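You operate a simulated robot arm through the tools that you are given. There is no shell and no other tool. Be economical: measure what you need, move in short steps, check, and stop when the job is done.

Carry out the task below with a simulated two-armed robot. There is one attempt and no reset: what you move stays moved.

## Task
Put one of the silver tins from the top of the wooden bench on the middle shelf of the wire rack. Stack the carton labelled "kernels" from the top of the wooden bench on top of the carton that says "shells". Take the red scoop and leave it on the top shelf of the wire rack. Take the lid off the white tin and lay it down on the top of the small wooden bench. Put the yellow bucket from the spot under the spout marked large on the tying bench. Take the orange bucket and put it on the top of the steel bench. Take the white tub on the top of the steel bench and put it away on the top of the wall bench. Any order will do. Set down upright: silver tin, white tub.

The check looks at the end state, three seconds after you hand in, the way a careful person would. Anything else that was tipped, shoved, dropped, spilled or broken makes it a failure. Lids that push on must go on centred and level and be pressed home; caps that screw on are set level and turned clockwise until they are tight.

## Robot
Two 7-joint arms with two-finger parallel grippers on one trunk, on a base that drives. Base frame: it is fixed to the floor where the robot stands at the start and does not move with it; the origin is under the middle of the robot, x ahead of it, y to its left, z up. Units: cm, degrees, N and s.
The left shoulder is at the start at [6.2, 19.6, 107.9], the right one opposite. With the tool pointing down near the work surface each hand reaches from about 10 to 54 cm from the robot's upright axis, wherever it stands, measured 20 degrees to its own side. Places, roughly: carton [75, -25, 75]; middle shelf of the wire rack [270, 340, 70]; orange bucket (17x19x15 cm) [-360, -240, 80]; red scoop (20x7x6 cm) [280, -150, 80]; silver tin [50, 50, 75]; top of the steel bench [80, -380, 80]; top of the wall bench [280, 500, 90]; top shelf of the wire rack [270, 340, 90]; tying bench [-530, 180, 80]; white tin (9x9x10 cm) [270, -200, 90]; white tub (13x8x8 cm) [50, -390, 80]; yellow bucket (17x19x15 cm) [-530, -200, 50]. Payload 1.57 kg a hand.
The tool frame of a hand sits at the grasp point between the pads (the TCP): z along the fingers, y along the line on which they close. The tips reach 3 cm beyond it. The gripper opens to 11 cm. The fingers are 2.4 cm wide and 1.2 cm thick; the gripper's body (4.8 by 11.2 cm) begins 7.8 cm behind the TCP.
Orientation is that of the tool frame in the base frame, as a unit quaternion [w, x, y, z]. With the fingers straight down and closing along the base's y, the tool's x points along the base's -x, its y along +y and its z along -z.

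## Interface
- The arms move only by the tool nudge_tool. It takes "left_commands", "right_commands" or both (then of equal length, played together; a hand with none holds still); each is one flat list of numbers, 7 for each row, row after row: the finger opening in cm, from 0 to 11, then the shift along the base's x, y, z in cm, then the turn, a rotation vector about the base's x, y, z in degrees. In form: [fingers, dx, dy, dz, wx, wy, wz, fingers, dx, dy, dz, wx, wy, wz, ...]. A call has 1 to 12 rows; each row is the pose to reach, as a shift and turn from the pose commanded when the call began. A row lasts 0.2 s, in which the tool goes at most 5 cm and 8.6 degrees; a call with a longer step from one row to the next is refused whole, and so is a gripper value outside its range. Where a pose cannot be reached the arm comes as near as it can. A force on the tool above 40 N (or 10 N above the force at the start of the call, whichever is more), or a blocked arm, ends the call early, and 0.2 s more pass. The fingers move at their own pace (about 7.2 cm/s each) and stop on an object; they squeeze with about 42 N. The grip force told is the motor's: it shows also when the fingers shut on nothing. Time passes only in rows, and 0.2 s behind the last, so rows that repeat a pose let the fingers close. The reply holds the time, the measured pose of the TCP, the force on the tool along the base axes, the opening and the grip force, in the units named above and with some noise, with the torque about the TCP (base axes, N m) and any sound that the robot's microphone picked up.
- Cameras (640 x 400 px; columns grow to the right, rows downward): "scene" is now at [10.37, 0.25, 165.6]; the picture's right is [0.05, -1.00, -0.00], its down [-0.82, -0.04, -0.58] and it looks along [0.58, 0.03, -0.82] (base axes); focal length 295 px, centre (320, 200). "left" rides on the left gripper at [7, -1.6, -14.1] in its tool frame; the picture's right is [0.23, 0.97, 0.00], its down [-0.85, 0.20, -0.48] and it looks along [-0.47, 0.11, 0.88] (tool axes); focal length 222 px, centre (320, 200). "right" rides on the right gripper at [7, 1.6, -14.1] in its tool frame; the picture's right is [-0.23, 0.97, 0.00], its down [-0.85, -0.20, -0.48] and it looks along [-0.47, -0.11, 0.88] (tool axes); focal length 222 px, centre (320, 200). There is no depth. A picture from a camera that has moved, and an enlarged one, comes with that camera's place and axes in the base frame and with its lens.
- camera(camera): a new picture of that camera. No time passes.
- raise_lower(by): slides the trunk up (or, below 0, down) by that many cm; the arms and the scene camera ride with it, the base frame stays. It gives what a move gives, with no picture.
- drive_base(legs): drives the robot by 1 to 6 legs, each [ahead, left, turn to the left] in cm, cm and degrees, along the robot's own axes; the way and the turn of a leg run together, so that a leg with both is an arc; at most 150 cm and 180 degrees a leg. The arms and the cameras ride along, it lands a little off, and it stops where it bumps. It gives what a move gives.
- turn_head(pan, tilt): turns the head with the scene camera to pan (to the left, within 86 degrees either way) and tilt (down, from -29 to 69), counted from straight ahead of the robot. It gives what a move gives.
- enlarge(camera, box): a new picture of the part [left, top, right, bottom] of that camera's present view, enlarged. No time passes.
- finish_job(): hands the job in; it is judged then, once.

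Go step by step. Nothing tells you exact positions but the pictures and the camera data: compare them with the known pose of the tool, close in by small moves and look again before you grip or let go. The budget is 196 turns and 184 pictures, counting those below and the enlarged ones. Unless the task says otherwise, let go and move clear before handing in, and close with one line.

The tools are called by a JSON object that holds its "fn" and its "kwargs". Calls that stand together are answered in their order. nudge_tool: Moves the arms, as the interface text tells. Its arguments: {"type":"object","properties":{"left_commands":{"type":"array"},"right_commands":{"type":"array"}},"required":[]} The other tools are called the same way: raise_lower (by) slides the trunk up or down; drive_base (legs) drives the base; turn_head (pan, tilt) turns the head that bears the scene camera; camera (camera) takes a picture; enlarge (camera, box) takes an enlarged picture of a part of a camera's view; finish_job () hands the job in.

At the start:

```text
time: 0.0
left_tool_pos: [53.8, 4.38, 111.82]
left_tool_rot: [-0.001, 0.0, 1.0, 0.0]
left_force: [0.0, 0.0, 0.8]
left_moment: [0.02, -0.01, -0.01]
left_width: 11.01
left_gripper_force: 0.0
right_tool_pos: [35.93, -27.03, 109.98]
right_tool_rot: [-0.001, 0.001, 1.0, 0.001]
right_force: [0.7, -0.8, -0.6]
right_moment: [-0.01, 0.03, 0.01]
right_width: 10.99
right_gripper_force: 0.1
trunk travel left (down, up): [-67.5, 31.5]
robot x, y, heading: [-0.26, 0.47, -0.0]
head pan, tilt: [2.6, 54.7]
```

scene: 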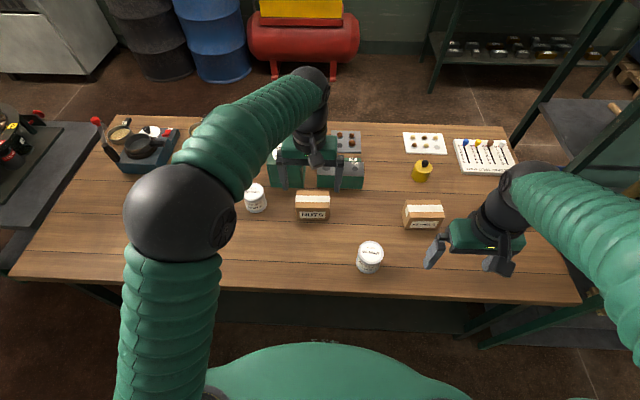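
right: 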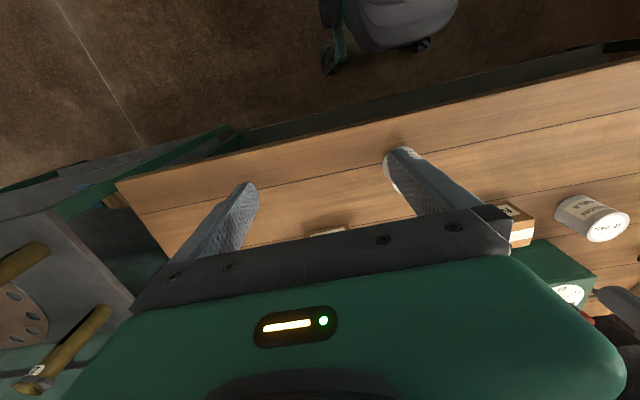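
left: 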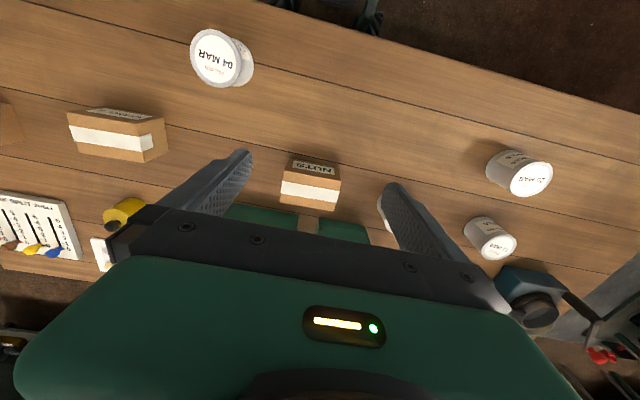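

I see the wooden bench with cartons and tins under the arms. I'll enlarge the view to read labels before moving.

{"fn": "enlarge", "kwargs": {"camera": "scene", "box": [220, 120, 540, 320]}}

{"fn": "enlarge", "kwargs": {"camera": "left", "box": [0, 0, 360, 225]}}

{"fn": "enlarge", "kwargs": {"camera": "left", "box": [400, 100, 640, 250]}}

```text
2.00 times, centred on (380, 220) of scene
camera zoom: at [10.37, 0.25, 165.6], right [0.05, -1.0, 0.0], down [-0.82, -0.04, -0.58], along [0.58, 0.03, -0.82], focal length 590 px, centre (200, 160)
```

zoom: 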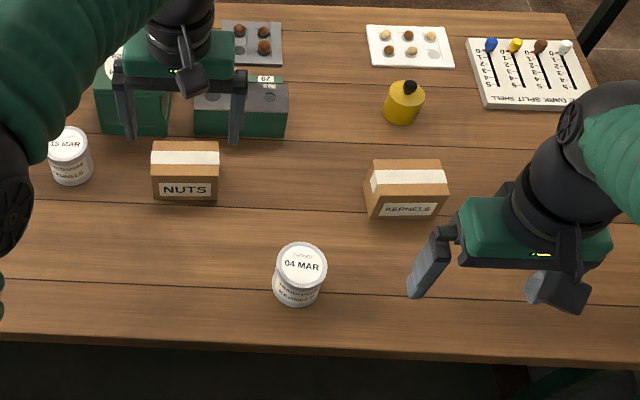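

```text
1.78 times, centred on (180, 112) of left
camera zoom: at [46.81, 2.7, 125.86], right [-0.23, 0.97, 0.0], down [0.86, 0.2, 0.48], along [0.47, 0.11, -0.88], focal length 395 px, centre (569, 356)
```

zoom: 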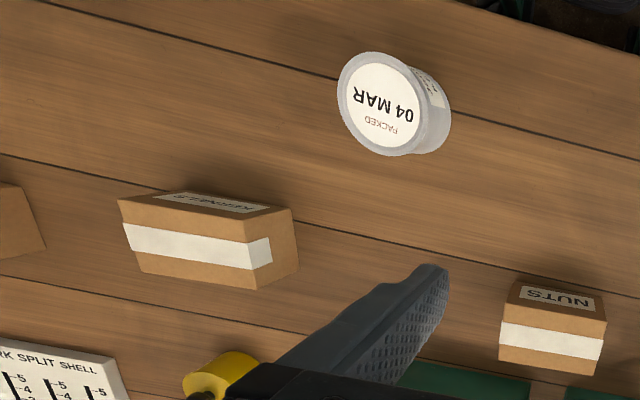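

```text
2.67 times, centred on (520, 175) of left
camera zoom: at [46.81, 2.7, 125.86], right [-0.23, 0.97, 0.0], down [0.86, 0.2, 0.48], along [0.47, 0.11, -0.88], focal length 592 px, centre (-213, 267)
```

zoom: 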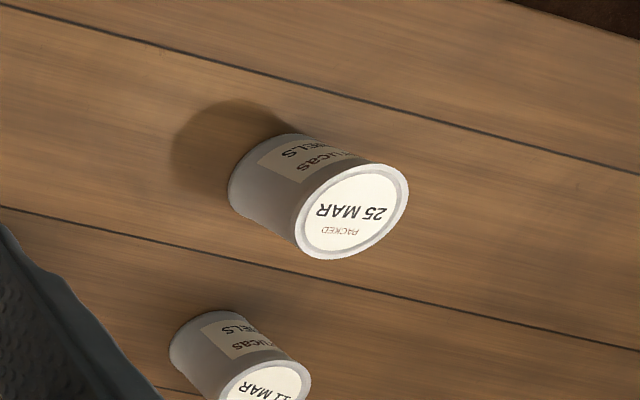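

The carton right of "kernels" is hidden behind the right gripper. I'll lift and pull in both arms, then look again.

{"fn": "nudge_tool", "kwargs": {"left_commands": [11, -4, 2, 2, 0, 0, 0, 11, -8, 4, 4, 0, 0, 0, 11, -12, 7, 6, 0, 0, 0, 11, -16, 10, 8, 0, 0, 0, 11, -20, 14, 8, 0, 0, 0], "right_commands": [11, -2, 2, 3, 0, 0, 0, 11, -4, 4, 6, 0, 0, 0, 11, -6, 4, 9, 0, 0, 0, 11, -8, 4, 12, 0, 0, 0, 11, -8, 4, 12, 0, 0, 0]}}

{"fn": "turn_head", "kwargs": {"pan": -35, "tilt": 45}}

{"fn": "camera", "kwargs": {"camera": "scene"}}

```text
refused: row 3 steps farther than a row can; nothing moved
```

```text
time: 1.0
left_tool_pos: [53.71, 4.35, 111.79]
left_tool_rot: [0.0, 0.0, 1.0, 0.0]
left_force: [-0.8, -0.3, 0.6]
left_moment: [-0.02, -0.03, -0.01]
left_width: 10.98
left_gripper_force: 0.1
right_tool_pos: [35.96, -26.97, 110.01]
right_tool_rot: [0.0, 0.0, 1.0, 0.001]
right_force: [-0.3, -0.3, -0.3]
right_moment: [-0.03, 0.0, 0.03]
right_width: 11.01
right_gripper_force: 0.1
trunk travel left (down, up): [-67.5, 31.5]
robot x, y, heading: [0.18, 0.19, 0.1]
head pan, tilt: [-35.0, 45.0]
```

```text
177 pictures are left
camera scene: at [9.8, -4.75, 166.9], right [-0.57, -0.82, 0.0], down [-0.58, 0.41, -0.71], along [0.58, -0.4, -0.71], focal length 295 px, centre (320, 200)
```

scene: 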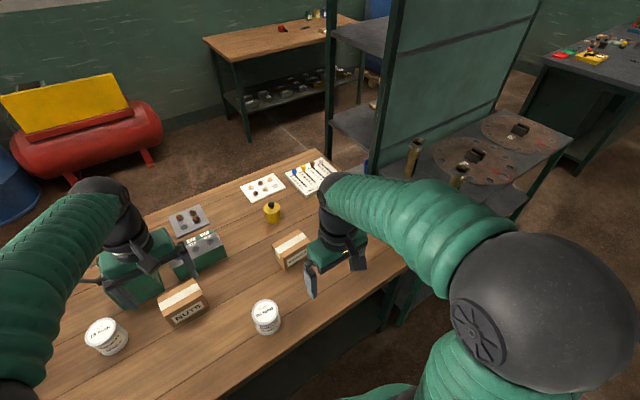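

The small wooden bench is ahead-right with the red scoop on it. Now retract the arms in smaller steps to see the second carton.

{"fn": "nudge_tool", "kwargs": {"left_commands": [11, -3, 2, 2, 0, 0, 0, 11, -6, 4, 4, 0, 0, 0, 11, -9, 6, 6, 0, 0, 0, 11, -12, 8, 8, 0, 0, 0, 11, -15, 11, 8, 0, 0, 0, 11, -18, 14, 8, 0, 0, 0], "right_commands": [11, -2, 0, 3, 0, 0, 0, 11, -4, 0, 6, 0, 0, 0, 11, -6, 0, 9, 0, 0, 0, 11, -8, 0, 12, 0, 0, 0, 11, -10, 0, 15, 0, 0, 0, 11, -12, 0, 15, 0, 0, 0]}}

{"fn": "turn_head", "kwargs": {"pan": -20, "tilt": 55}}

{"fn": "camera", "kwargs": {"camera": "scene"}}

{"fn": "camera", "kwargs": {"camera": "right"}}

```text
time: 2.4
left_tool_pos: [35.55, 18.66, 119.81]
left_tool_rot: [0.0, 0.0, 1.0, 0.0]
left_force: [0.8, -0.7, -0.5]
left_moment: [0.0, -0.03, 0.06]
left_width: 11.0
left_gripper_force: 0.0
right_tool_pos: [29.52, -27.61, 123.27]
right_tool_rot: [0.001, 0.0, 1.0, 0.0]
right_force: [-0.5, 0.5, -0.1]
right_moment: [-0.03, -0.04, 0.04]
right_width: 11.01
right_gripper_force: 0.0
right hand out of reach, approached as far as the arm can: row 4, 5, 6
trunk travel left (down, up): [-67.5, 31.5]
robot x, y, heading: [-0.29, 0.08, -0.1]
head pan, tilt: [-35.0, 45.0]
```

```text
time: 3.2
left_tool_pos: [35.86, 18.37, 119.84]
left_tool_rot: [0.0, 0.0, 1.0, 0.001]
left_force: [-0.1, -0.2, 0.1]
left_moment: [-0.01, 0.01, 0.04]
left_width: 10.99
left_gripper_force: 0.1
right_tool_pos: [29.82, -27.83, 123.26]
right_tool_rot: [0.0, 0.0, 1.0, 0.0]
right_force: [-0.1, -0.5, -0.9]
right_moment: [0.01, 0.0, -0.02]
right_width: 11.0
right_gripper_force: 0.0
trunk travel left (down, up): [-67.5, 31.5]
robot x, y, heading: [0.18, -0.4, -0.1]
head pan, tilt: [-20.0, 55.0]
```

```text
176 pictures are left
camera scene: at [9.73, -2.42, 165.58], right [-0.34, -0.94, 0.0], down [-0.77, 0.28, -0.57], along [0.54, -0.2, -0.82], focal length 295 px, centre (320, 200)
```

scene: 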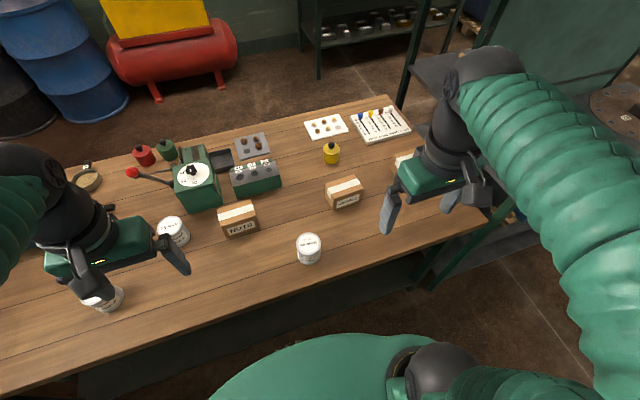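

```text
175 pictures are left
camera right: at [22.97, -26.03, 137.33], right [0.23, 0.97, 0.0], down [0.86, -0.2, 0.48], along [0.47, -0.11, -0.88], focal length 222 px, centre (320, 200)
```

right: 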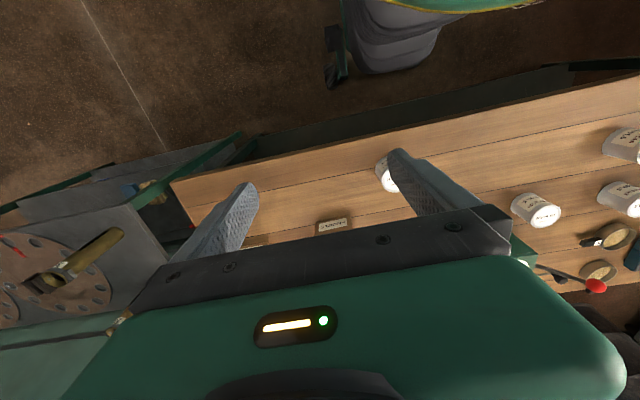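

A carton sits at about (70,-66), still partly behind the right gripper. I'll drive right 42 cm so both cartons are in front of me.

{"fn": "drive_base", "kwargs": {"legs": [[0, -42, 0]]}}

{"fn": "turn_head", "kwargs": {"pan": 0, "tilt": 55}}

{"fn": "camera", "kwargs": {"camera": "scene"}}

```text
time: 5.8
left_tool_pos: [35.79, -23.2, 119.94]
left_tool_rot: [0.0, 0.0, 1.0, -0.002]
left_force: [0.5, -0.2, 0.1]
left_moment: [0.03, 0.02, 0.01]
left_width: 11.01
left_gripper_force: 0.1
right_tool_pos: [29.79, -69.46, 123.29]
right_tool_rot: [0.0, 0.0, 1.0, -0.002]
right_force: [0.2, -0.1, 0.7]
right_moment: [0.03, 0.03, 0.0]
right_width: 11.0
right_gripper_force: 0.1
trunk travel left (down, up): [-67.5, 31.5]
robot x, y, heading: [-0.08, -42.04, -0.3]
head pan, tilt: [-20.0, 55.0]
```

```text
time: 6.6
left_tool_pos: [35.76, -23.44, 119.77]
left_tool_rot: [0.0, 0.001, 1.0, 0.0]
left_force: [0.3, -0.2, -0.5]
left_moment: [-0.01, -0.01, 0.02]
left_width: 11.0
left_gripper_force: 0.0
right_tool_pos: [29.75, -69.62, 123.12]
right_tool_rot: [0.0, 0.0, 1.0, 0.0]
right_force: [-0.8, 0.1, 0.7]
right_moment: [-0.03, 0.0, -0.02]
right_width: 10.99
right_gripper_force: 0.1
trunk travel left (down, up): [-67.5, 31.5]
robot x, y, heading: [0.12, -41.74, -0.3]
head pan, tilt: [0.0, 55.0]
```

```text
174 pictures are left
camera scene: at [10.12, -41.73, 165.57], right [0.0, -1.0, 0.0], down [-0.82, 0.0, -0.57], along [0.57, 0.0, -0.82], focal length 295 px, centre (320, 200)
```

scene: 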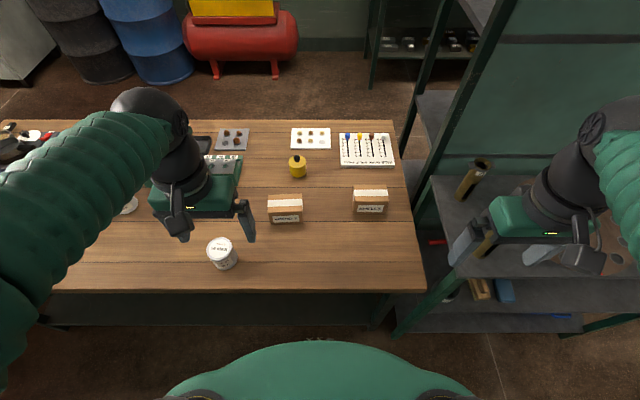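

{"fn": "enlarge", "kwargs": {"camera": "scene", "box": [200, 120, 440, 270]}}

```text
2.67 times, centred on (320, 195) of scene
camera zoom: at [10.12, -41.73, 165.57], right [0.0, -1.0, 0.0], down [-0.82, 0.0, -0.57], along [0.57, 0.0, -0.82], focal length 787 px, centre (320, 213)
```

zoom: 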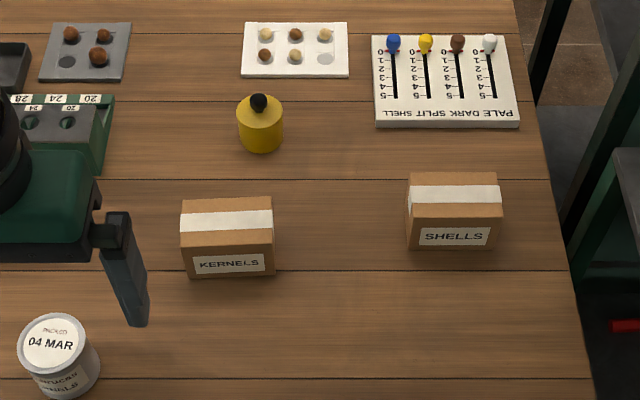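

"SHELLS" is confirmed, with "KERNELS" to its left. I'll drive 14 forward and 12 left so that the right arm can serve both, then measure again.

{"fn": "drive_base", "kwargs": {"legs": [[0, 12, 0], [13, 0, 0]]}}

{"fn": "camera", "kwargs": {"camera": "scene"}}

{"fn": "camera", "kwargs": {"camera": "right"}}

```text
time: 8.7
left_tool_pos: [48.39, -13.16, 120.2]
left_tool_rot: [0.002, 0.0, 1.0, 0.006]
left_force: [0.6, -0.2, -0.5]
left_moment: [-0.02, -0.03, -0.01]
left_width: 11.0
left_gripper_force: 0.0
right_tool_pos: [42.37, -59.47, 122.7]
right_tool_rot: [0.001, 0.002, 1.0, 0.007]
right_force: [0.1, -0.2, -0.9]
right_moment: [0.0, -0.04, -0.02]
right_width: 11.01
right_gripper_force: 0.1
trunk travel left (down, up): [-67.5, 31.5]
robot x, y, heading: [12.97, -30.44, -0.1]
head pan, tilt: [0.0, 55.0]
```

```text
172 pictures are left
camera scene: at [22.62, -32.84, 165.58], right [0.0, -1.0, -0.02], down [-0.82, 0.01, -0.57], along [0.57, 0.01, -0.82], focal length 295 px, centre (320, 200)
```

scene: 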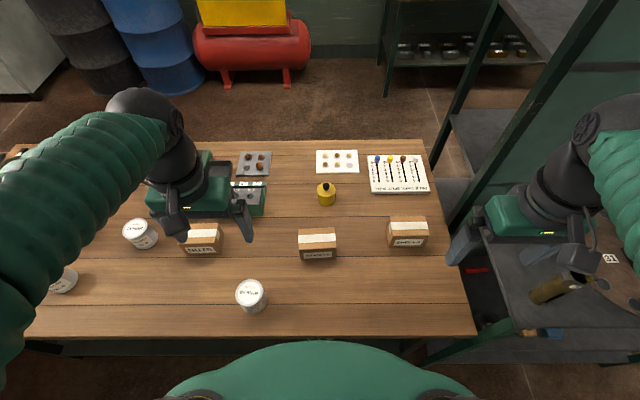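

```text
171 pictures are left
camera right: at [35.47, -57.95, 137.03], right [0.23, 0.97, 0.01], down [0.85, -0.21, 0.48], along [0.47, -0.1, -0.88], focal length 222 px, centre (320, 200)
```

right: 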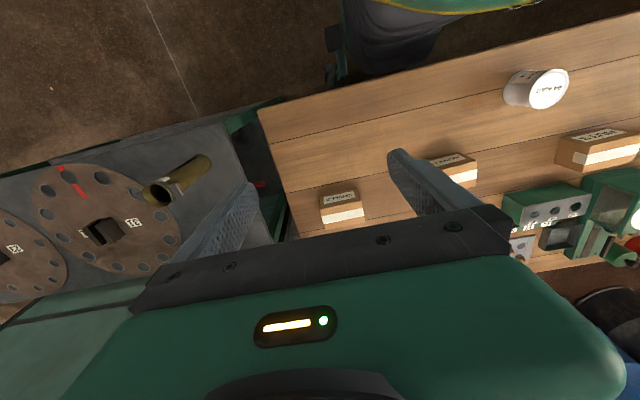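

The readings hint at a slight tilt of the robot. I'll let it settle with a null move and lower the right hand toward the kernels carton a bit to look.

{"fn": "nudge_tool", "kwargs": {"right_commands": [11, 0, 3, -2, 0, 0, 8, 11, 0, 6, -4, 0, 0, 16, 11, 0, 9, -6, 0, 0, 24, 11, 0, 12, -8, 0, 0, 32, 11, 0, 15, -10, 0, 0, 40, 11, 0, 18, -12, 0, 0, 48, 11, 0, 20, -14, 0, 0, 56, 11, 0, 20, -16, 0, 0, 64, 11, 2, 20, -18, 0, 0, 72, 11, 4, 20, -20, 0, 0, 80, 11, 6, 20, -22, 0, 0, 88, 11, 6, 20, -22, 0, 0, 90]}}

{"fn": "camera", "kwargs": {"camera": "right"}}

{"fn": "camera", "kwargs": {"camera": "scene"}}

```text
time: 11.3
left_tool_pos: [48.53, -11.32, 119.79]
left_tool_rot: [0.002, 0.0, 1.0, -0.002]
left_force: [-0.7, -0.3, -0.1]
left_moment: [-0.01, 0.0, -0.04]
left_width: 11.01
left_gripper_force: 0.0
right_tool_pos: [48.6, -37.61, 101.3]
right_tool_rot: [0.001, -0.707, 0.707, 0.0]
right_force: [0.1, 0.0, -0.1]
right_moment: [0.02, 0.01, 0.01]
right_width: 11.02
right_gripper_force: 0.1
right hand out of reach, approached as far as the arm can: row 1, 2
trunk travel left (down, up): [-67.5, 31.5]
robot x, y, heading: [13.04, -30.08, -0.1]
head pan, tilt: [0.0, 55.0]
```

```text
170 pictures are left
camera right: at [47.08, -44.51, 115.44], right [-0.97, 0.23, 0.0], down [0.2, 0.86, 0.48], along [0.11, 0.47, -0.88], focal length 222 px, centre (320, 200)
```

right: 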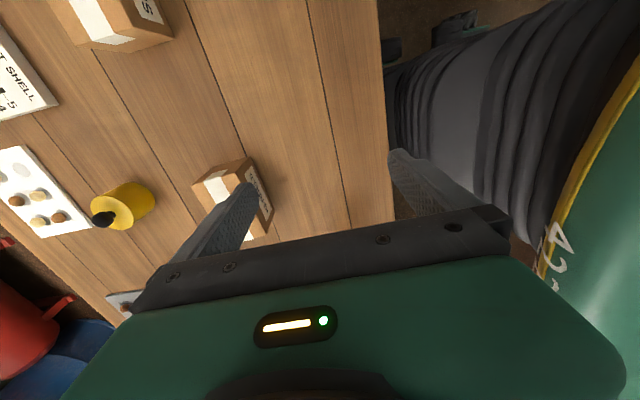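

```text
169 pictures are left
camera scene: at [23.01, -30.2, 165.57], right [0.0, -1.0, 0.0], down [-0.82, 0.0, -0.57], along [0.57, 0.0, -0.82], focal length 295 px, centre (320, 200)
```

scene: 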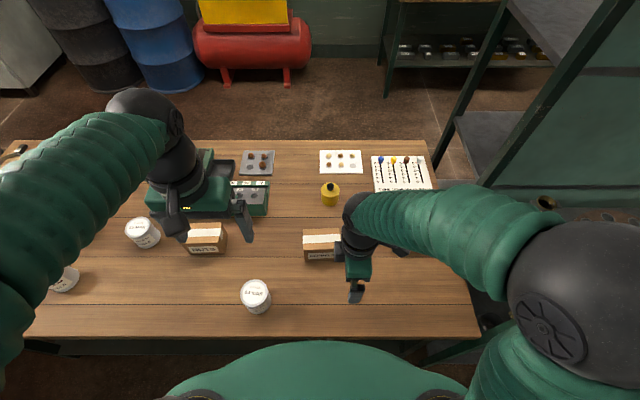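

Settled now; it was just sway. Enlarging both views for triangulation.

{"fn": "enlarge", "kwargs": {"camera": "right", "box": [0, 0, 400, 250]}}

{"fn": "enlarge", "kwargs": {"camera": "scene", "box": [120, 180, 440, 330]}}

```text
1.60 times, centred on (200, 125) of right
camera zoom: at [47.08, -44.51, 115.44], right [-0.97, 0.23, 0.0], down [0.2, 0.86, 0.48], along [0.11, 0.47, -0.88], focal length 355 px, centre (512, 320)
```

zoom: 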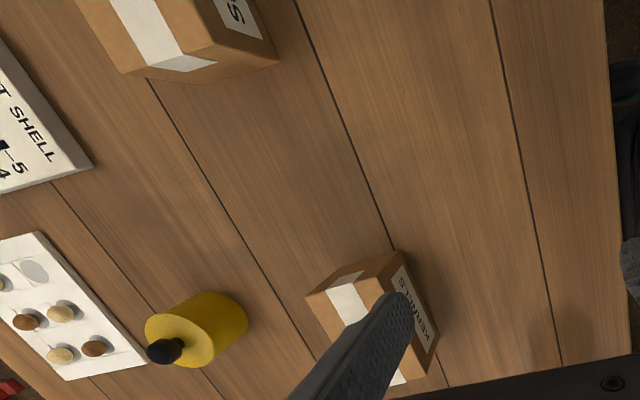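

```text
2.00 times, centred on (280, 255) of scene
camera zoom: at [23.01, -30.2, 165.57], right [0.0, -1.0, 0.0], down [-0.82, 0.0, -0.57], along [0.57, 0.0, -0.82], focal length 590 px, centre (400, 90)
```

zoom: 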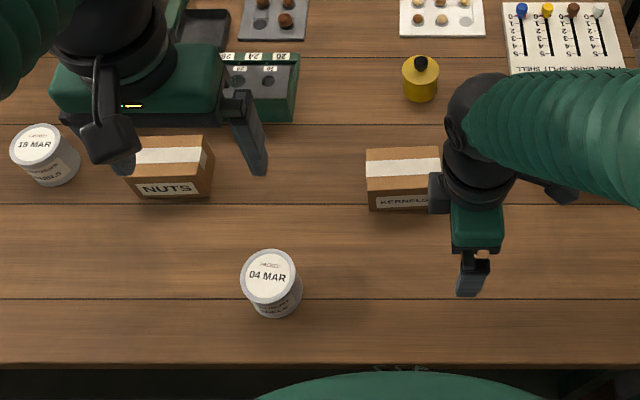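

Bench top is near z=77; kernels is centred about (64.6,-30.3), shells about (69,-59). I need to be closer, so I'll check clearance between trunk and table with the left camera.

{"fn": "camera", "kwargs": {"camera": "left"}}

{"fn": "turn_head", "kwargs": {"pan": 0, "tilt": 69}}

{"fn": "camera", "kwargs": {"camera": "scene"}}

```text
166 pictures are left
camera left: at [41.59, -12.91, 133.89], right [-0.22, 0.97, 0.0], down [0.85, 0.2, 0.48], along [0.47, 0.1, -0.88], focal length 222 px, centre (320, 200)
```

left: 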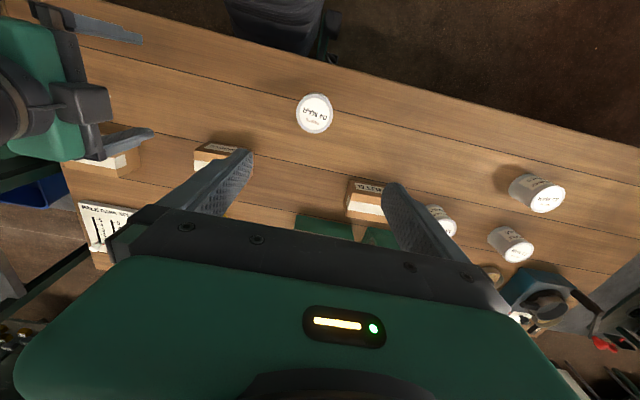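

```text
time: 12.1
left_tool_pos: [48.65, -11.38, 119.78]
left_tool_rot: [0.001, 0.001, 1.0, -0.002]
left_force: [0.5, -0.6, 0.4]
left_moment: [-0.03, 0.01, 0.03]
left_width: 11.03
left_gripper_force: 0.1
right_tool_pos: [48.67, -37.56, 101.28]
right_tool_rot: [0.001, -0.706, 0.708, 0.0]
right_force: [0.5, 0.5, 0.0]
right_moment: [-0.02, 0.01, -0.02]
right_width: 10.97
right_gripper_force: 0.1
trunk travel left (down, up): [-67.5, 31.5]
robot x, y, heading: [12.72, -30.3, 0.0]
head pan, tilt: [0.0, 68.8]
```

```text
165 pictures are left
camera scene: at [21.42, -30.17, 164.03], right [0.0, -1.0, 0.0], down [-0.93, 0.0, -0.36], along [0.36, 0.0, -0.93], focal length 295 px, centre (320, 200)
```

scene: 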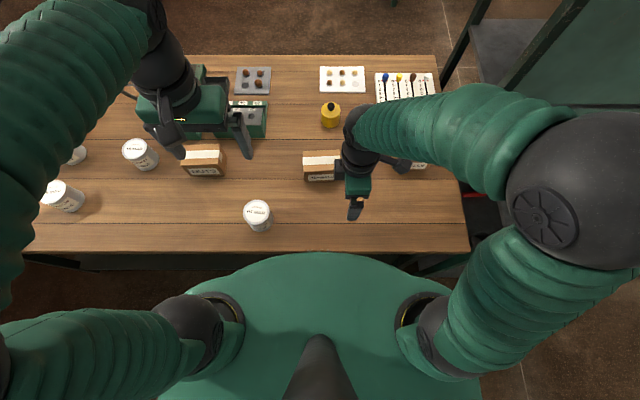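

Chest/base front stand about 8 cm short of the table edge. I'll drive 7 cm ahead and check the right arm's reach.

{"fn": "drive_base", "kwargs": {"legs": [[7, -4, 0]]}}

{"fn": "nudge_tool", "kwargs": {"right_commands": [11, 2, 2, -1, 0, 0, 0, 11, 5, 5, -1, 0, 0, 0, 11, 8, 8, -1, 0, 0, 0, 11, 9, 11, -1, 0, 0, 0, 11, 9, 11, -1, 0, 0, 0]}}

{"fn": "camera", "kwargs": {"camera": "right"}}

{"fn": "camera", "kwargs": {"camera": "scene"}}

```text
time: 13.2
left_tool_pos: [54.08, -14.81, 119.57]
left_tool_rot: [-0.004, 0.0, 1.0, 0.001]
left_force: [1.9, -0.1, -0.5]
left_moment: [0.04, 0.11, 0.02]
left_width: 10.99
left_gripper_force: 0.0
right_tool_pos: [54.14, -40.83, 100.89]
right_tool_rot: [0.0, 0.708, -0.707, -0.003]
right_force: [0.5, 0.3, -0.1]
right_moment: [0.02, 0.09, 0.0]
right_width: 10.99
right_gripper_force: 0.0
trunk travel left (down, up): [-67.5, 31.5]
robot x, y, heading: [17.51, -32.96, 0.3]
head pan, tilt: [0.0, 68.8]
stopped in leg 1: the robot was blocked; the commanded pose is now the measured one
```

```text
time: 14.4
left_tool_pos: [53.42, -14.47, 119.79]
left_tool_rot: [-0.001, -0.001, 1.0, 0.0]
left_force: [-0.4, -0.2, -0.7]
left_moment: [-0.02, 0.01, -0.01]
left_width: 11.01
left_gripper_force: 0.0
right_tool_pos: [62.67, -29.6, 100.08]
right_tool_rot: [-0.002, 0.707, -0.707, -0.001]
right_force: [-0.5, -0.2, -0.2]
right_moment: [-0.01, 0.0, 0.01]
right_width: 10.97
right_gripper_force: 0.1
trunk travel left (down, up): [-67.5, 31.5]
robot x, y, heading: [17.89, -33.15, 0.2]
head pan, tilt: [0.0, 68.8]
```

```text
164 pictures are left
camera right: at [61.11, -36.6, 114.3], right [-0.97, 0.23, 0.0], down [0.2, 0.85, 0.48], along [0.11, 0.47, -0.88], focal length 222 px, centre (320, 200)
```

right: 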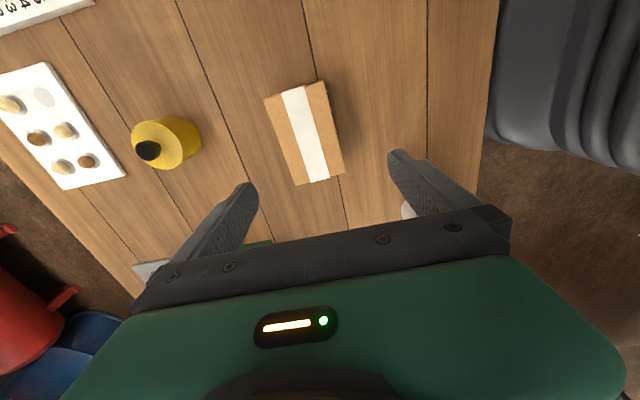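

```text
163 pictures are left
camera scene: at [26.42, -32.45, 164.05], right [0.0, -1.0, 0.0], down [-0.93, 0.0, -0.36], along [0.36, 0.0, -0.93], focal length 295 px, centre (320, 200)
```

scene: 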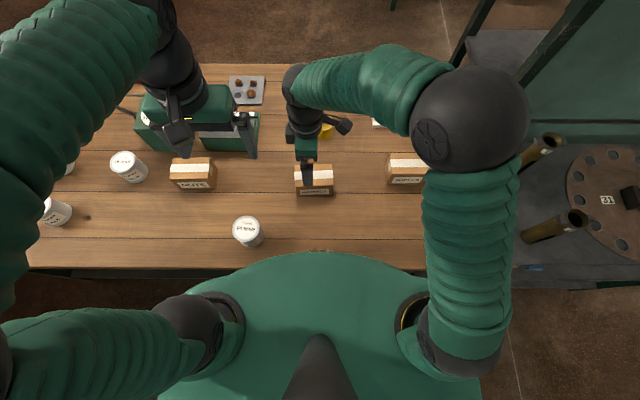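

The base met the table leg at x≈17.7 and stopped; nothing moved. Box top spans x 60.8–67.6, y −36…−24.5; I'll centre and go down over it.

{"fn": "nudge_tool", "kwargs": {"right_commands": [11, 1.5, -0.6, -2, 0, 0, 0, 11, 1.5, -0.6, -6, 0, 0, 0, 11, 1.5, -0.6, -10, 0, 0, 0, 11, 1.5, -0.6, -13, 0, 0, 0, 11, 1.5, -0.6, -15.5, 0, 0, 0, 11, 1.5, -0.6, -17.5, 0, 0, 0]}}

{"fn": "camera", "kwargs": {"camera": "right"}}

{"fn": "camera", "kwargs": {"camera": "left"}}

```text
time: 15.8
left_tool_pos: [53.08, -14.36, 120.08]
left_tool_rot: [0.001, 0.0, 1.0, 0.0]
left_force: [-0.3, 0.0, 0.0]
left_moment: [-0.01, 0.01, 0.0]
left_width: 10.99
left_gripper_force: 0.0
right_tool_pos: [63.93, -30.26, 82.94]
right_tool_rot: [-0.003, 0.708, -0.706, 0.001]
right_force: [0.6, -0.5, 9.9]
right_moment: [-0.12, 0.56, 0.07]
right_width: 10.97
right_gripper_force: 0.0
trunk travel left (down, up): [-67.5, 31.5]
robot x, y, heading: [17.74, -32.78, -0.1]
head pan, tilt: [0.0, 68.8]
```

```text
162 pictures are left
camera right: at [62.32, -37.18, 97.18], right [-0.97, 0.22, -0.01], down [0.19, 0.85, 0.48], along [0.11, 0.47, -0.88], focal length 222 px, centre (320, 200)
```

right: 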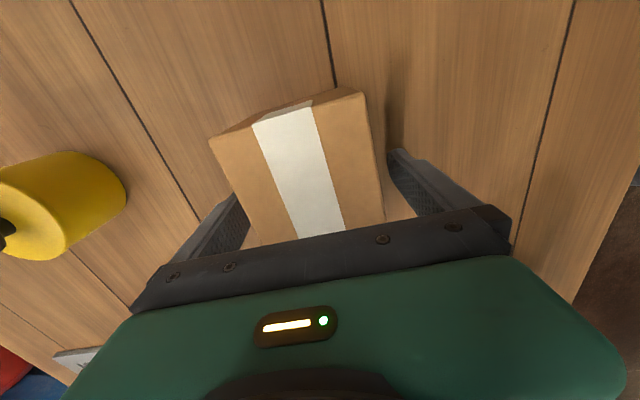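

```text
161 pictures are left
camera left: at [46.13, -16.07, 134.1], right [-0.23, 0.97, 0.0], down [0.85, 0.2, 0.48], along [0.47, 0.11, -0.88], focal length 222 px, centre (320, 200)
```

left: 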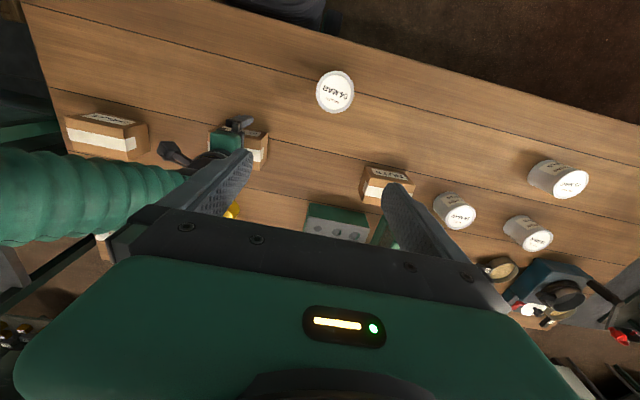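

The near fingertip touched the table top, so the bench is at z≈80. I'll lift 0.8 cm and close on the carton.

{"fn": "nudge_tool", "kwargs": {"right_commands": [11, 0, -0.5, 1.2, 0, 0, 0, 8, 0, -0.5, 1.2, 0, 0, 0, 5, 0, -0.5, 1.2, 0, 0, 0, 3, 0, -0.5, 1.2, 0, 0, 0, 3, 0, -0.5, 1.2, 0, 0, 0, 3, 0, -0.5, 1.2, 0, 0, 0]}}

{"fn": "camera", "kwargs": {"camera": "right"}}

```text
time: 17.2
left_tool_pos: [53.24, -14.41, 119.97]
left_tool_rot: [0.0, -0.001, 1.0, 0.0]
left_force: [-0.4, -0.6, -0.5]
left_moment: [-0.01, -0.01, 0.01]
left_width: 11.02
left_gripper_force: 0.0
right_tool_pos: [63.79, -30.78, 83.96]
right_tool_rot: [-0.002, 0.707, -0.707, -0.001]
right_force: [-2.1, -0.2, 2.4]
right_moment: [0.01, 0.28, 0.02]
right_width: 7.07
right_gripper_force: 42.0
trunk travel left (down, up): [-67.5, 31.5]
robot x, y, heading: [17.67, -33.17, 0.5]
head pan, tilt: [0.0, 68.8]
```

```text
160 pictures are left
camera right: at [62.36, -37.64, 98.17], right [-0.97, 0.23, 0.0], down [0.2, 0.85, 0.48], along [0.11, 0.47, -0.88], focal length 222 px, centre (320, 200)
```

right: 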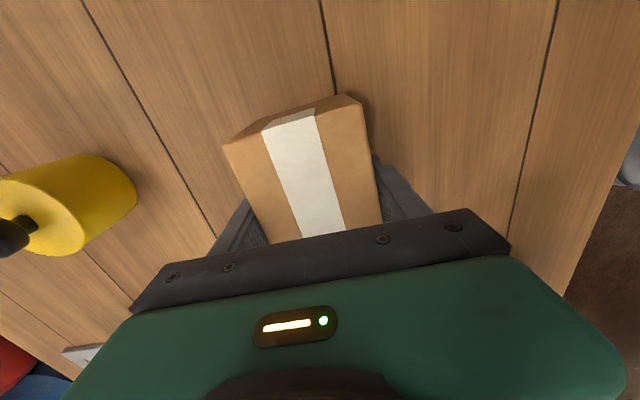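

Carton gripped at 7.1 cm. Lift 12 cm and shift toward shells, then look.

{"fn": "nudge_tool", "kwargs": {"right_commands": [3, 0, 0, 2, 0, 0, 0, 3, 0, 0, 5, 0, 0, 0, 3, 0, 0, 8, 0, 0, 0, 3, 0, 0, 12, 0, 0, 0, 3, 0, -3, 14, 0, 0, 0, 3, 0.5, -6, 15, 0, 0, 0, 3, 1, -9, 15, 0, 0, 0, 3, 2, -12, 15, 0, 0, 0, 3, 2, -12, 15, 0, 0, 0]}}

{"fn": "camera", "kwargs": {"camera": "right"}}

{"fn": "camera", "kwargs": {"camera": "scene"}}

```text
time: 19.2
left_tool_pos: [53.39, -14.28, 119.9]
left_tool_rot: [0.001, -0.001, 1.0, 0.0]
left_force: [0.6, 0.6, 1.1]
left_moment: [-0.02, 0.01, 0.01]
left_width: 11.0
left_gripper_force: 0.1
right_tool_pos: [66.05, -42.57, 99.08]
right_tool_rot: [-0.001, 0.707, -0.707, 0.001]
right_force: [-0.6, -0.6, -2.3]
right_moment: [0.0, -0.02, 0.03]
right_width: 7.02
right_gripper_force: 42.1
trunk travel left (down, up): [-67.5, 31.5]
robot x, y, heading: [17.16, -32.9, -0.1]
head pan, tilt: [0.0, 68.8]
```

```text
159 pictures are left
camera right: at [64.43, -49.57, 113.11], right [-0.97, 0.23, 0.0], down [0.2, 0.85, 0.48], along [0.11, 0.47, -0.88], focal length 222 px, centre (320, 200)
```

right: 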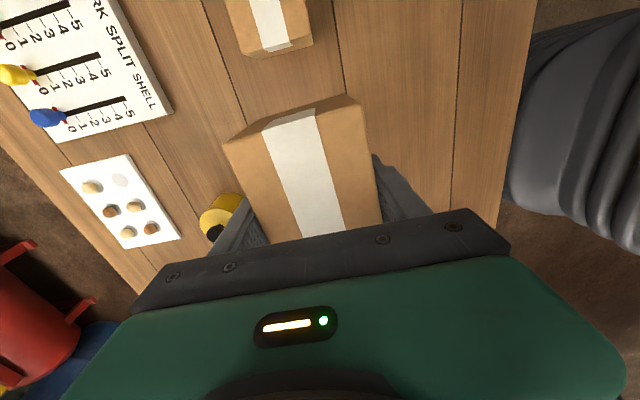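

```text
158 pictures are left
camera scene: at [26.22, -32.36, 164.09], right [0.0, -1.0, 0.0], down [-0.93, 0.0, -0.36], along [0.36, 0.0, -0.93], focal length 295 px, centre (320, 200)
```

scene: 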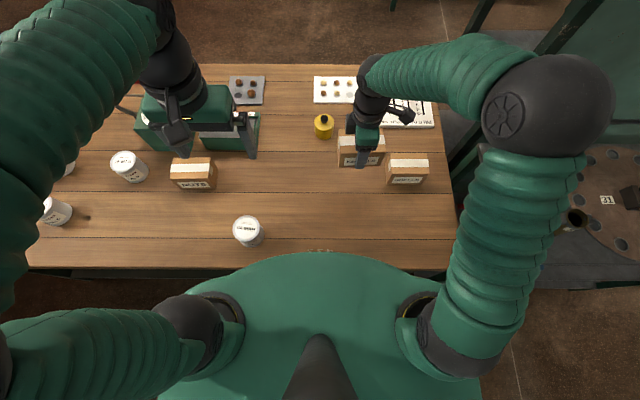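

Enlarge to locate the shells top precisely.

{"fn": "enlarge", "kwargs": {"camera": "right", "box": [200, 0, 360, 100]}}

{"fn": "enlarge", "kwargs": {"camera": "scene", "box": [320, 110, 480, 210]}}

```text
4.00 times, centred on (280, 50) of right
camera zoom: at [64.43, -49.57, 113.11], right [-0.97, 0.23, 0.0], down [0.2, 0.85, 0.48], along [0.11, 0.47, -0.88], focal length 888 px, centre (480, 800)
```

zoom: 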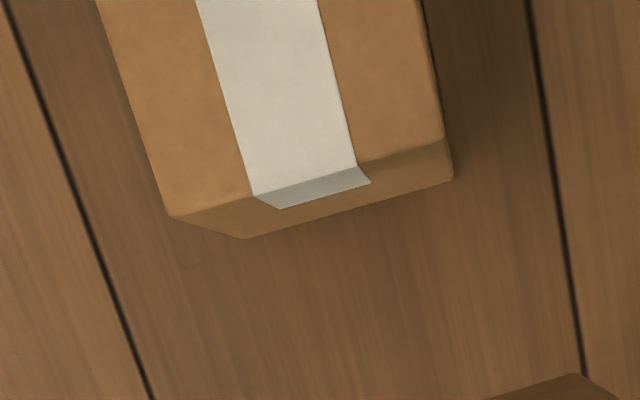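

```text
4.00 times, centred on (400, 160) of scene
camera zoom: at [26.22, -32.36, 164.09], right [0.0, -1.0, 0.0], down [-0.93, 0.0, -0.36], along [0.36, 0.0, -0.93], focal length 1180 px, centre (0, 360)
```

zoom: 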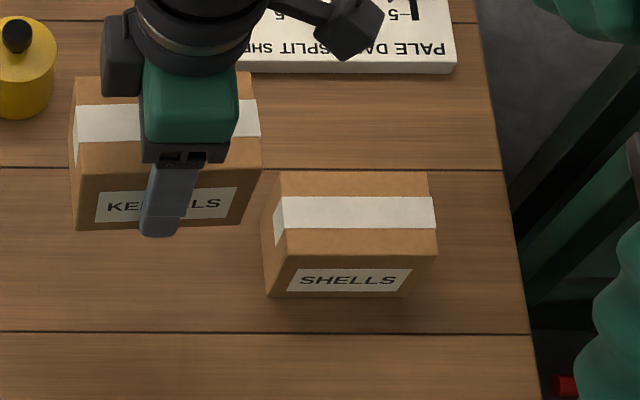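

Shells top is centred at (68.0,-58.8), z≈86.3. Moving the held carton over it, still 8 cm up.

{"fn": "nudge_tool", "kwargs": {"right_commands": [3, 0.4, -3, 0, 0, 0, 0, 3, 0.8, -6, 0, 0, 0, 0, 3, 1.2, -9, 0, 0, 0, 0, 3, 1.6, -12, 0, 0, 0, 0, 3, 2, -15, 0, 0, 0, 0, 3, 2, -16.2, 0, 0, 0, 0, 3, 2, -16.2, 0, 0, 0, 0]}}

{"fn": "camera", "kwargs": {"camera": "right"}}

{"fn": "enlarge", "kwargs": {"camera": "scene", "box": [320, 110, 480, 210]}}

```text
time: 20.8
left_tool_pos: [53.37, -14.31, 119.86]
left_tool_rot: [0.001, -0.001, 1.0, 0.0]
left_force: [-0.2, -0.4, 0.2]
left_moment: [0.04, -0.02, 0.01]
left_width: 11.0
left_gripper_force: 0.0
right_tool_pos: [67.87, -58.88, 98.88]
right_tool_rot: [-0.002, 0.708, -0.707, 0.001]
right_force: [0.5, 0.0, -2.4]
right_moment: [0.0, -0.02, -0.03]
right_width: 7.02
right_gripper_force: 41.7
trunk travel left (down, up): [-67.5, 31.5]
robot x, y, heading: [17.55, -33.31, 0.3]
head pan, tilt: [0.0, 68.8]
```

```text
155 pictures are left
camera right: at [66.42, -65.77, 113.16], right [-0.97, 0.23, 0.0], down [0.2, 0.85, 0.48], along [0.11, 0.47, -0.88], focal length 222 px, centre (320, 200)
```

right: 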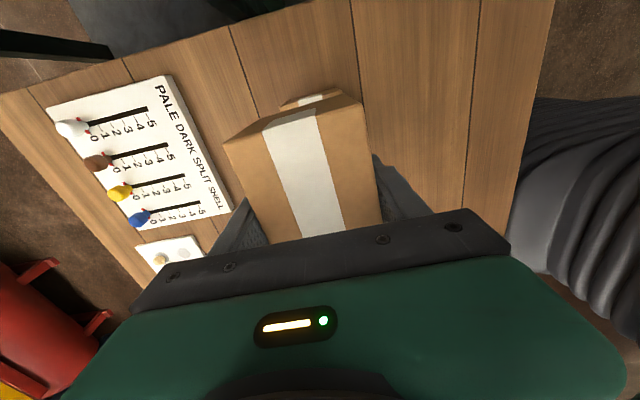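

```text
4.00 times, centred on (400, 160) of scene
camera zoom: at [26.23, -32.36, 164.09], right [0.0, -1.0, 0.0], down [-0.93, 0.0, -0.36], along [0.36, 0.0, -0.93], focal length 1180 px, centre (0, 360)
```

zoom: 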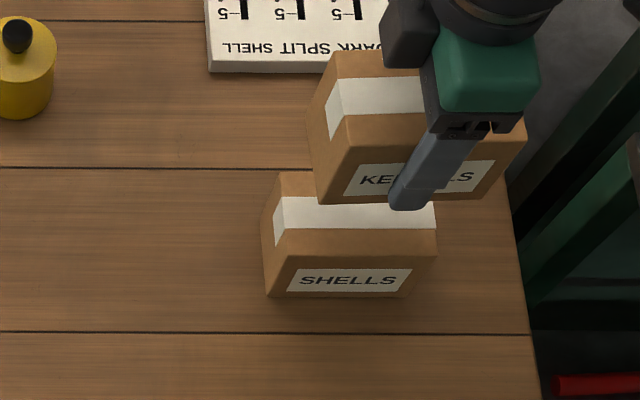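

Alignment looks right. Lowering onto shells.

{"fn": "nudge_tool", "kwargs": {"right_commands": [3, 0, 0, -3, 0, 0, 0, 3, 0, 0, -6, 0, 0, 0, 3, 0, 0, -7, 0, 0, 0, 3, 0, 0, -7.6, 0, 0, 0, 3, 0, 0, -7.6, 0, 0, 0]}}

{"fn": "enlarge", "kwargs": {"camera": "scene", "box": [320, 110, 480, 210]}}

{"fn": "camera", "kwargs": {"camera": "right"}}

```text
time: 22.0
left_tool_pos: [53.3, -14.31, 120.02]
left_tool_rot: [0.001, -0.001, 1.0, 0.001]
left_force: [0.0, 0.5, 0.5]
left_moment: [-0.01, -0.01, 0.02]
left_width: 11.01
left_gripper_force: 0.0
right_tool_pos: [67.96, -58.97, 91.53]
right_tool_rot: [-0.003, 0.707, -0.707, 0.0]
right_force: [-1.9, 0.1, 5.9]
right_moment: [0.03, 0.34, 0.06]
right_width: 7.02
right_gripper_force: 41.9
trunk travel left (down, up): [-67.5, 31.5]
robot x, y, heading: [17.61, -32.73, 0.3]
head pan, tilt: [0.0, 68.8]
```

```text
4.00 times, centred on (400, 160) of scene
camera zoom: at [26.08, -32.32, 164.12], right [0.0, -1.0, 0.0], down [-0.93, 0.0, -0.36], along [0.36, 0.0, -0.93], focal length 1180 px, centre (0, 360)
```

zoom: 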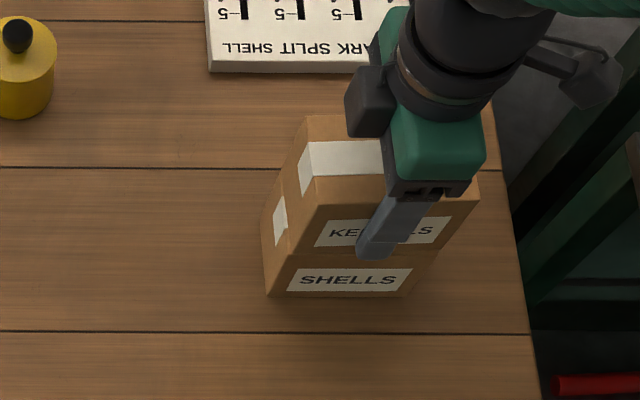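

```text
152 pictures are left
camera right: at [66.45, -65.79, 105.66], right [-0.97, 0.23, 0.0], down [0.2, 0.85, 0.48], along [0.11, 0.47, -0.88], focal length 222 px, centre (320, 200)
```

right: 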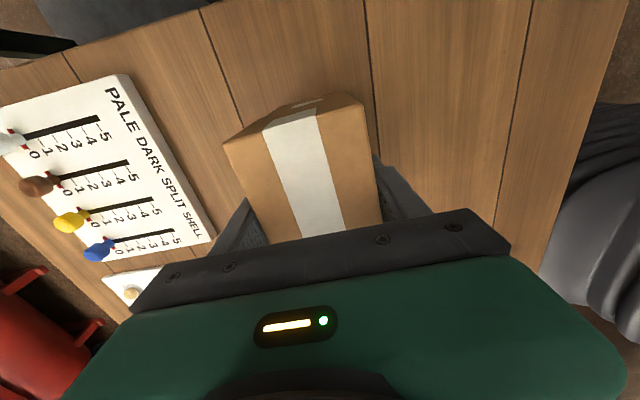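

Contact felt (about 8 N), well aligned. Release and rise.

{"fn": "nudge_tool", "kwargs": {"right_commands": [7.6, 0, 0, 0, 0, 0, 0, 9, 0, 0, 0, 0, 0, 0, 10.5, 0, 0, 0, 0, 0, 0, 10.5, 0, 0, 2, 0, 0, 0, 10.5, 0, 0, 5, 0, 0, 0, 10.5, 0, 0, 9, 0, 0, 0, 10.5, 0, 0, 13, 0, 0, 0, 10.5, -4, 1, 15, 0, 0, 0, 10.5, -8, 2, 17, 0, 0, 0]}}

{"fn": "enlarge", "kwargs": {"camera": "scene", "box": [320, 110, 480, 210]}}

{"fn": "camera", "kwargs": {"camera": "right"}}

```text
time: 24.0
left_tool_pos: [53.09, -14.33, 120.05]
left_tool_rot: [0.002, -0.001, 1.0, -0.001]
left_force: [0.0, -1.0, 0.9]
left_moment: [-0.03, -0.01, 0.0]
left_width: 11.02
left_gripper_force: 0.1
right_tool_pos: [59.55, -56.66, 108.54]
right_tool_rot: [-0.002, 0.708, -0.706, 0.001]
right_force: [-0.2, 0.0, -0.5]
right_moment: [0.0, -0.03, 0.03]
right_width: 10.55
right_gripper_force: 0.0
trunk travel left (down, up): [-67.5, 31.5]
robot x, y, heading: [18.0, -32.75, -0.1]
head pan, tilt: [0.0, 68.8]
```

```text
4.00 times, centred on (400, 160) of scene
camera zoom: at [25.74, -32.18, 164.12], right [0.0, -1.0, 0.0], down [-0.93, -0.01, -0.36], along [0.36, 0.0, -0.93], focal length 1180 px, centre (0, 360)
```

zoom: 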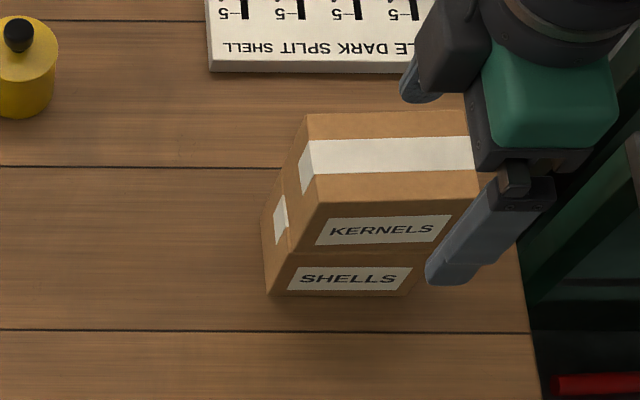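

```text
150 pictures are left
camera right: at [58.1, -63.61, 122.72], right [-0.97, 0.23, 0.0], down [0.2, 0.85, 0.48], along [0.11, 0.47, -0.88], focal length 222 px, centre (320, 200)
```

right: 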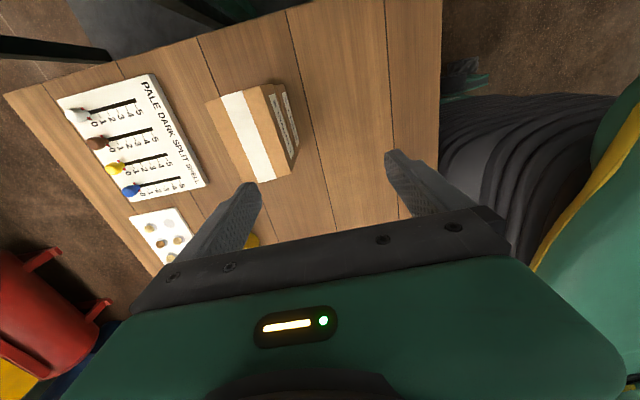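

Kernels is stacked on shells. Next the nearest tin (04 MAR) with the left hand, at about (48,-13).

{"fn": "nudge_tool", "kwargs": {"left_commands": [11, -1.5, 0.4, -4, 0, 0, 0, 11, -3, 0.8, -8, 0, 0, 0, 11, -5, 1.2, -12, 0, 0, 0, 11, -5, 1.2, -16, 0, 0, 0, 11, -5, 1.2, -20, 0, 0, 0, 11, -5, 1.2, -22, 0, 0, 0, 11, -5, 1.2, -22, 0, 0, 0]}}

{"fn": "camera", "kwargs": {"camera": "left"}}

{"fn": "enlarge", "kwargs": {"camera": "scene", "box": [160, 160, 320, 260]}}

```text
time: 25.6
left_tool_pos: [48.29, -13.29, 97.79]
left_tool_rot: [0.0, 0.0, 1.0, 0.0]
left_force: [0.6, 1.1, 0.0]
left_moment: [-0.03, 0.02, 0.0]
left_width: 11.02
left_gripper_force: 0.0
right_tool_pos: [59.83, -56.75, 108.49]
right_tool_rot: [-0.002, 0.707, -0.707, 0.0]
right_force: [-0.5, -0.1, -0.4]
right_moment: [0.0, 0.0, 0.02]
right_width: 10.51
right_gripper_force: 0.1
trunk travel left (down, up): [-67.5, 31.5]
robot x, y, heading: [17.61, -33.02, 0.3]
head pan, tilt: [0.0, 68.8]
```

```text
149 pictures are left
camera left: at [41.34, -14.87, 111.82], right [-0.23, 0.97, 0.0], down [0.85, 0.2, 0.48], along [0.47, 0.11, -0.88], focal length 222 px, centre (320, 200)
```

left: 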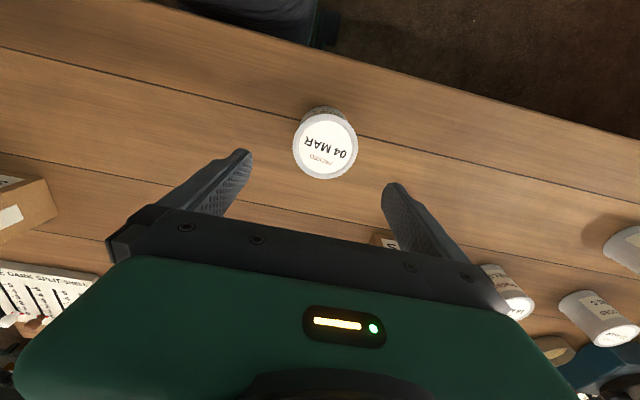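

```text
4.00 times, centred on (240, 210) of scene
camera zoom: at [26.09, -32.36, 164.1], right [0.0, -1.0, 0.0], down [-0.93, 0.0, -0.36], along [0.36, 0.0, -0.93], focal length 1180 px, centre (640, 160)
```

zoom: 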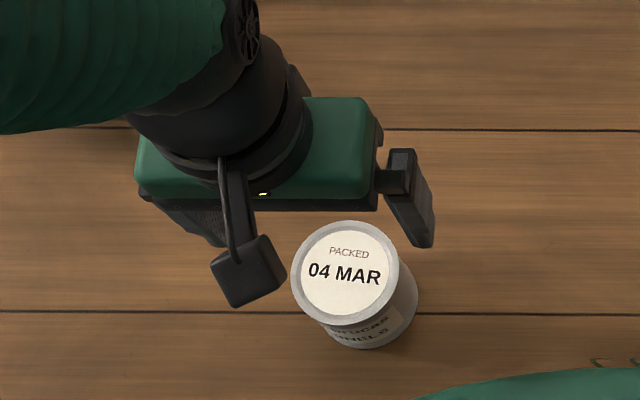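

Tin centre at (47.2,-12.9), top z≈88.5. Descend and grip its body.

{"fn": "nudge_tool", "kwargs": {"left_commands": [11, -1.1, 0.4, -4, 0, 0, 0, 11, -1.1, 0.4, -8, 0, 0, 0, 11, -1.1, 0.4, -11, 0, 0, 0, 11, -1.1, 0.4, -13.5, 0, 0, 0, 8, -1.1, 0.4, -13.5, 0, 0, 0, 4, -1.1, 0.4, -13.5, 0, 0, 0, 4, -1.1, 0.4, -13.5, 0, 0, 0, 4, -1.1, 0.4, -13.5, 0, 0, 0]}}

{"fn": "camera", "kwargs": {"camera": "left"}}

```text
time: 27.4
left_tool_pos: [47.05, -12.76, 84.43]
left_tool_rot: [0.001, 0.0, 1.0, 0.0]
left_force: [0.2, 0.0, 0.4]
left_moment: [0.02, 0.0, 0.02]
left_width: 7.18
left_gripper_force: 41.8
left hand out of reach, approached as far as the arm can: row 1, 2
right_tool_pos: [59.92, -56.81, 108.38]
right_tool_rot: [-0.001, 0.708, -0.706, 0.0]
right_force: [0.2, 0.5, -0.1]
right_moment: [-0.02, -0.01, -0.02]
right_width: 10.49
right_gripper_force: 0.0
trunk travel left (down, up): [-67.5, 31.5]
robot x, y, heading: [17.24, -33.19, 0.3]
head pan, tilt: [0.0, 68.8]
```

```text
147 pictures are left
camera left: at [40.13, -14.37, 98.56], right [-0.23, 0.97, 0.0], down [0.85, 0.2, 0.48], along [0.47, 0.11, -0.88], focal length 222 px, centre (320, 200)
```

left: 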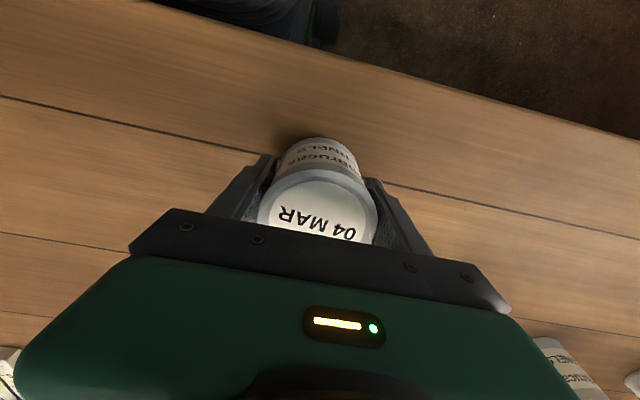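

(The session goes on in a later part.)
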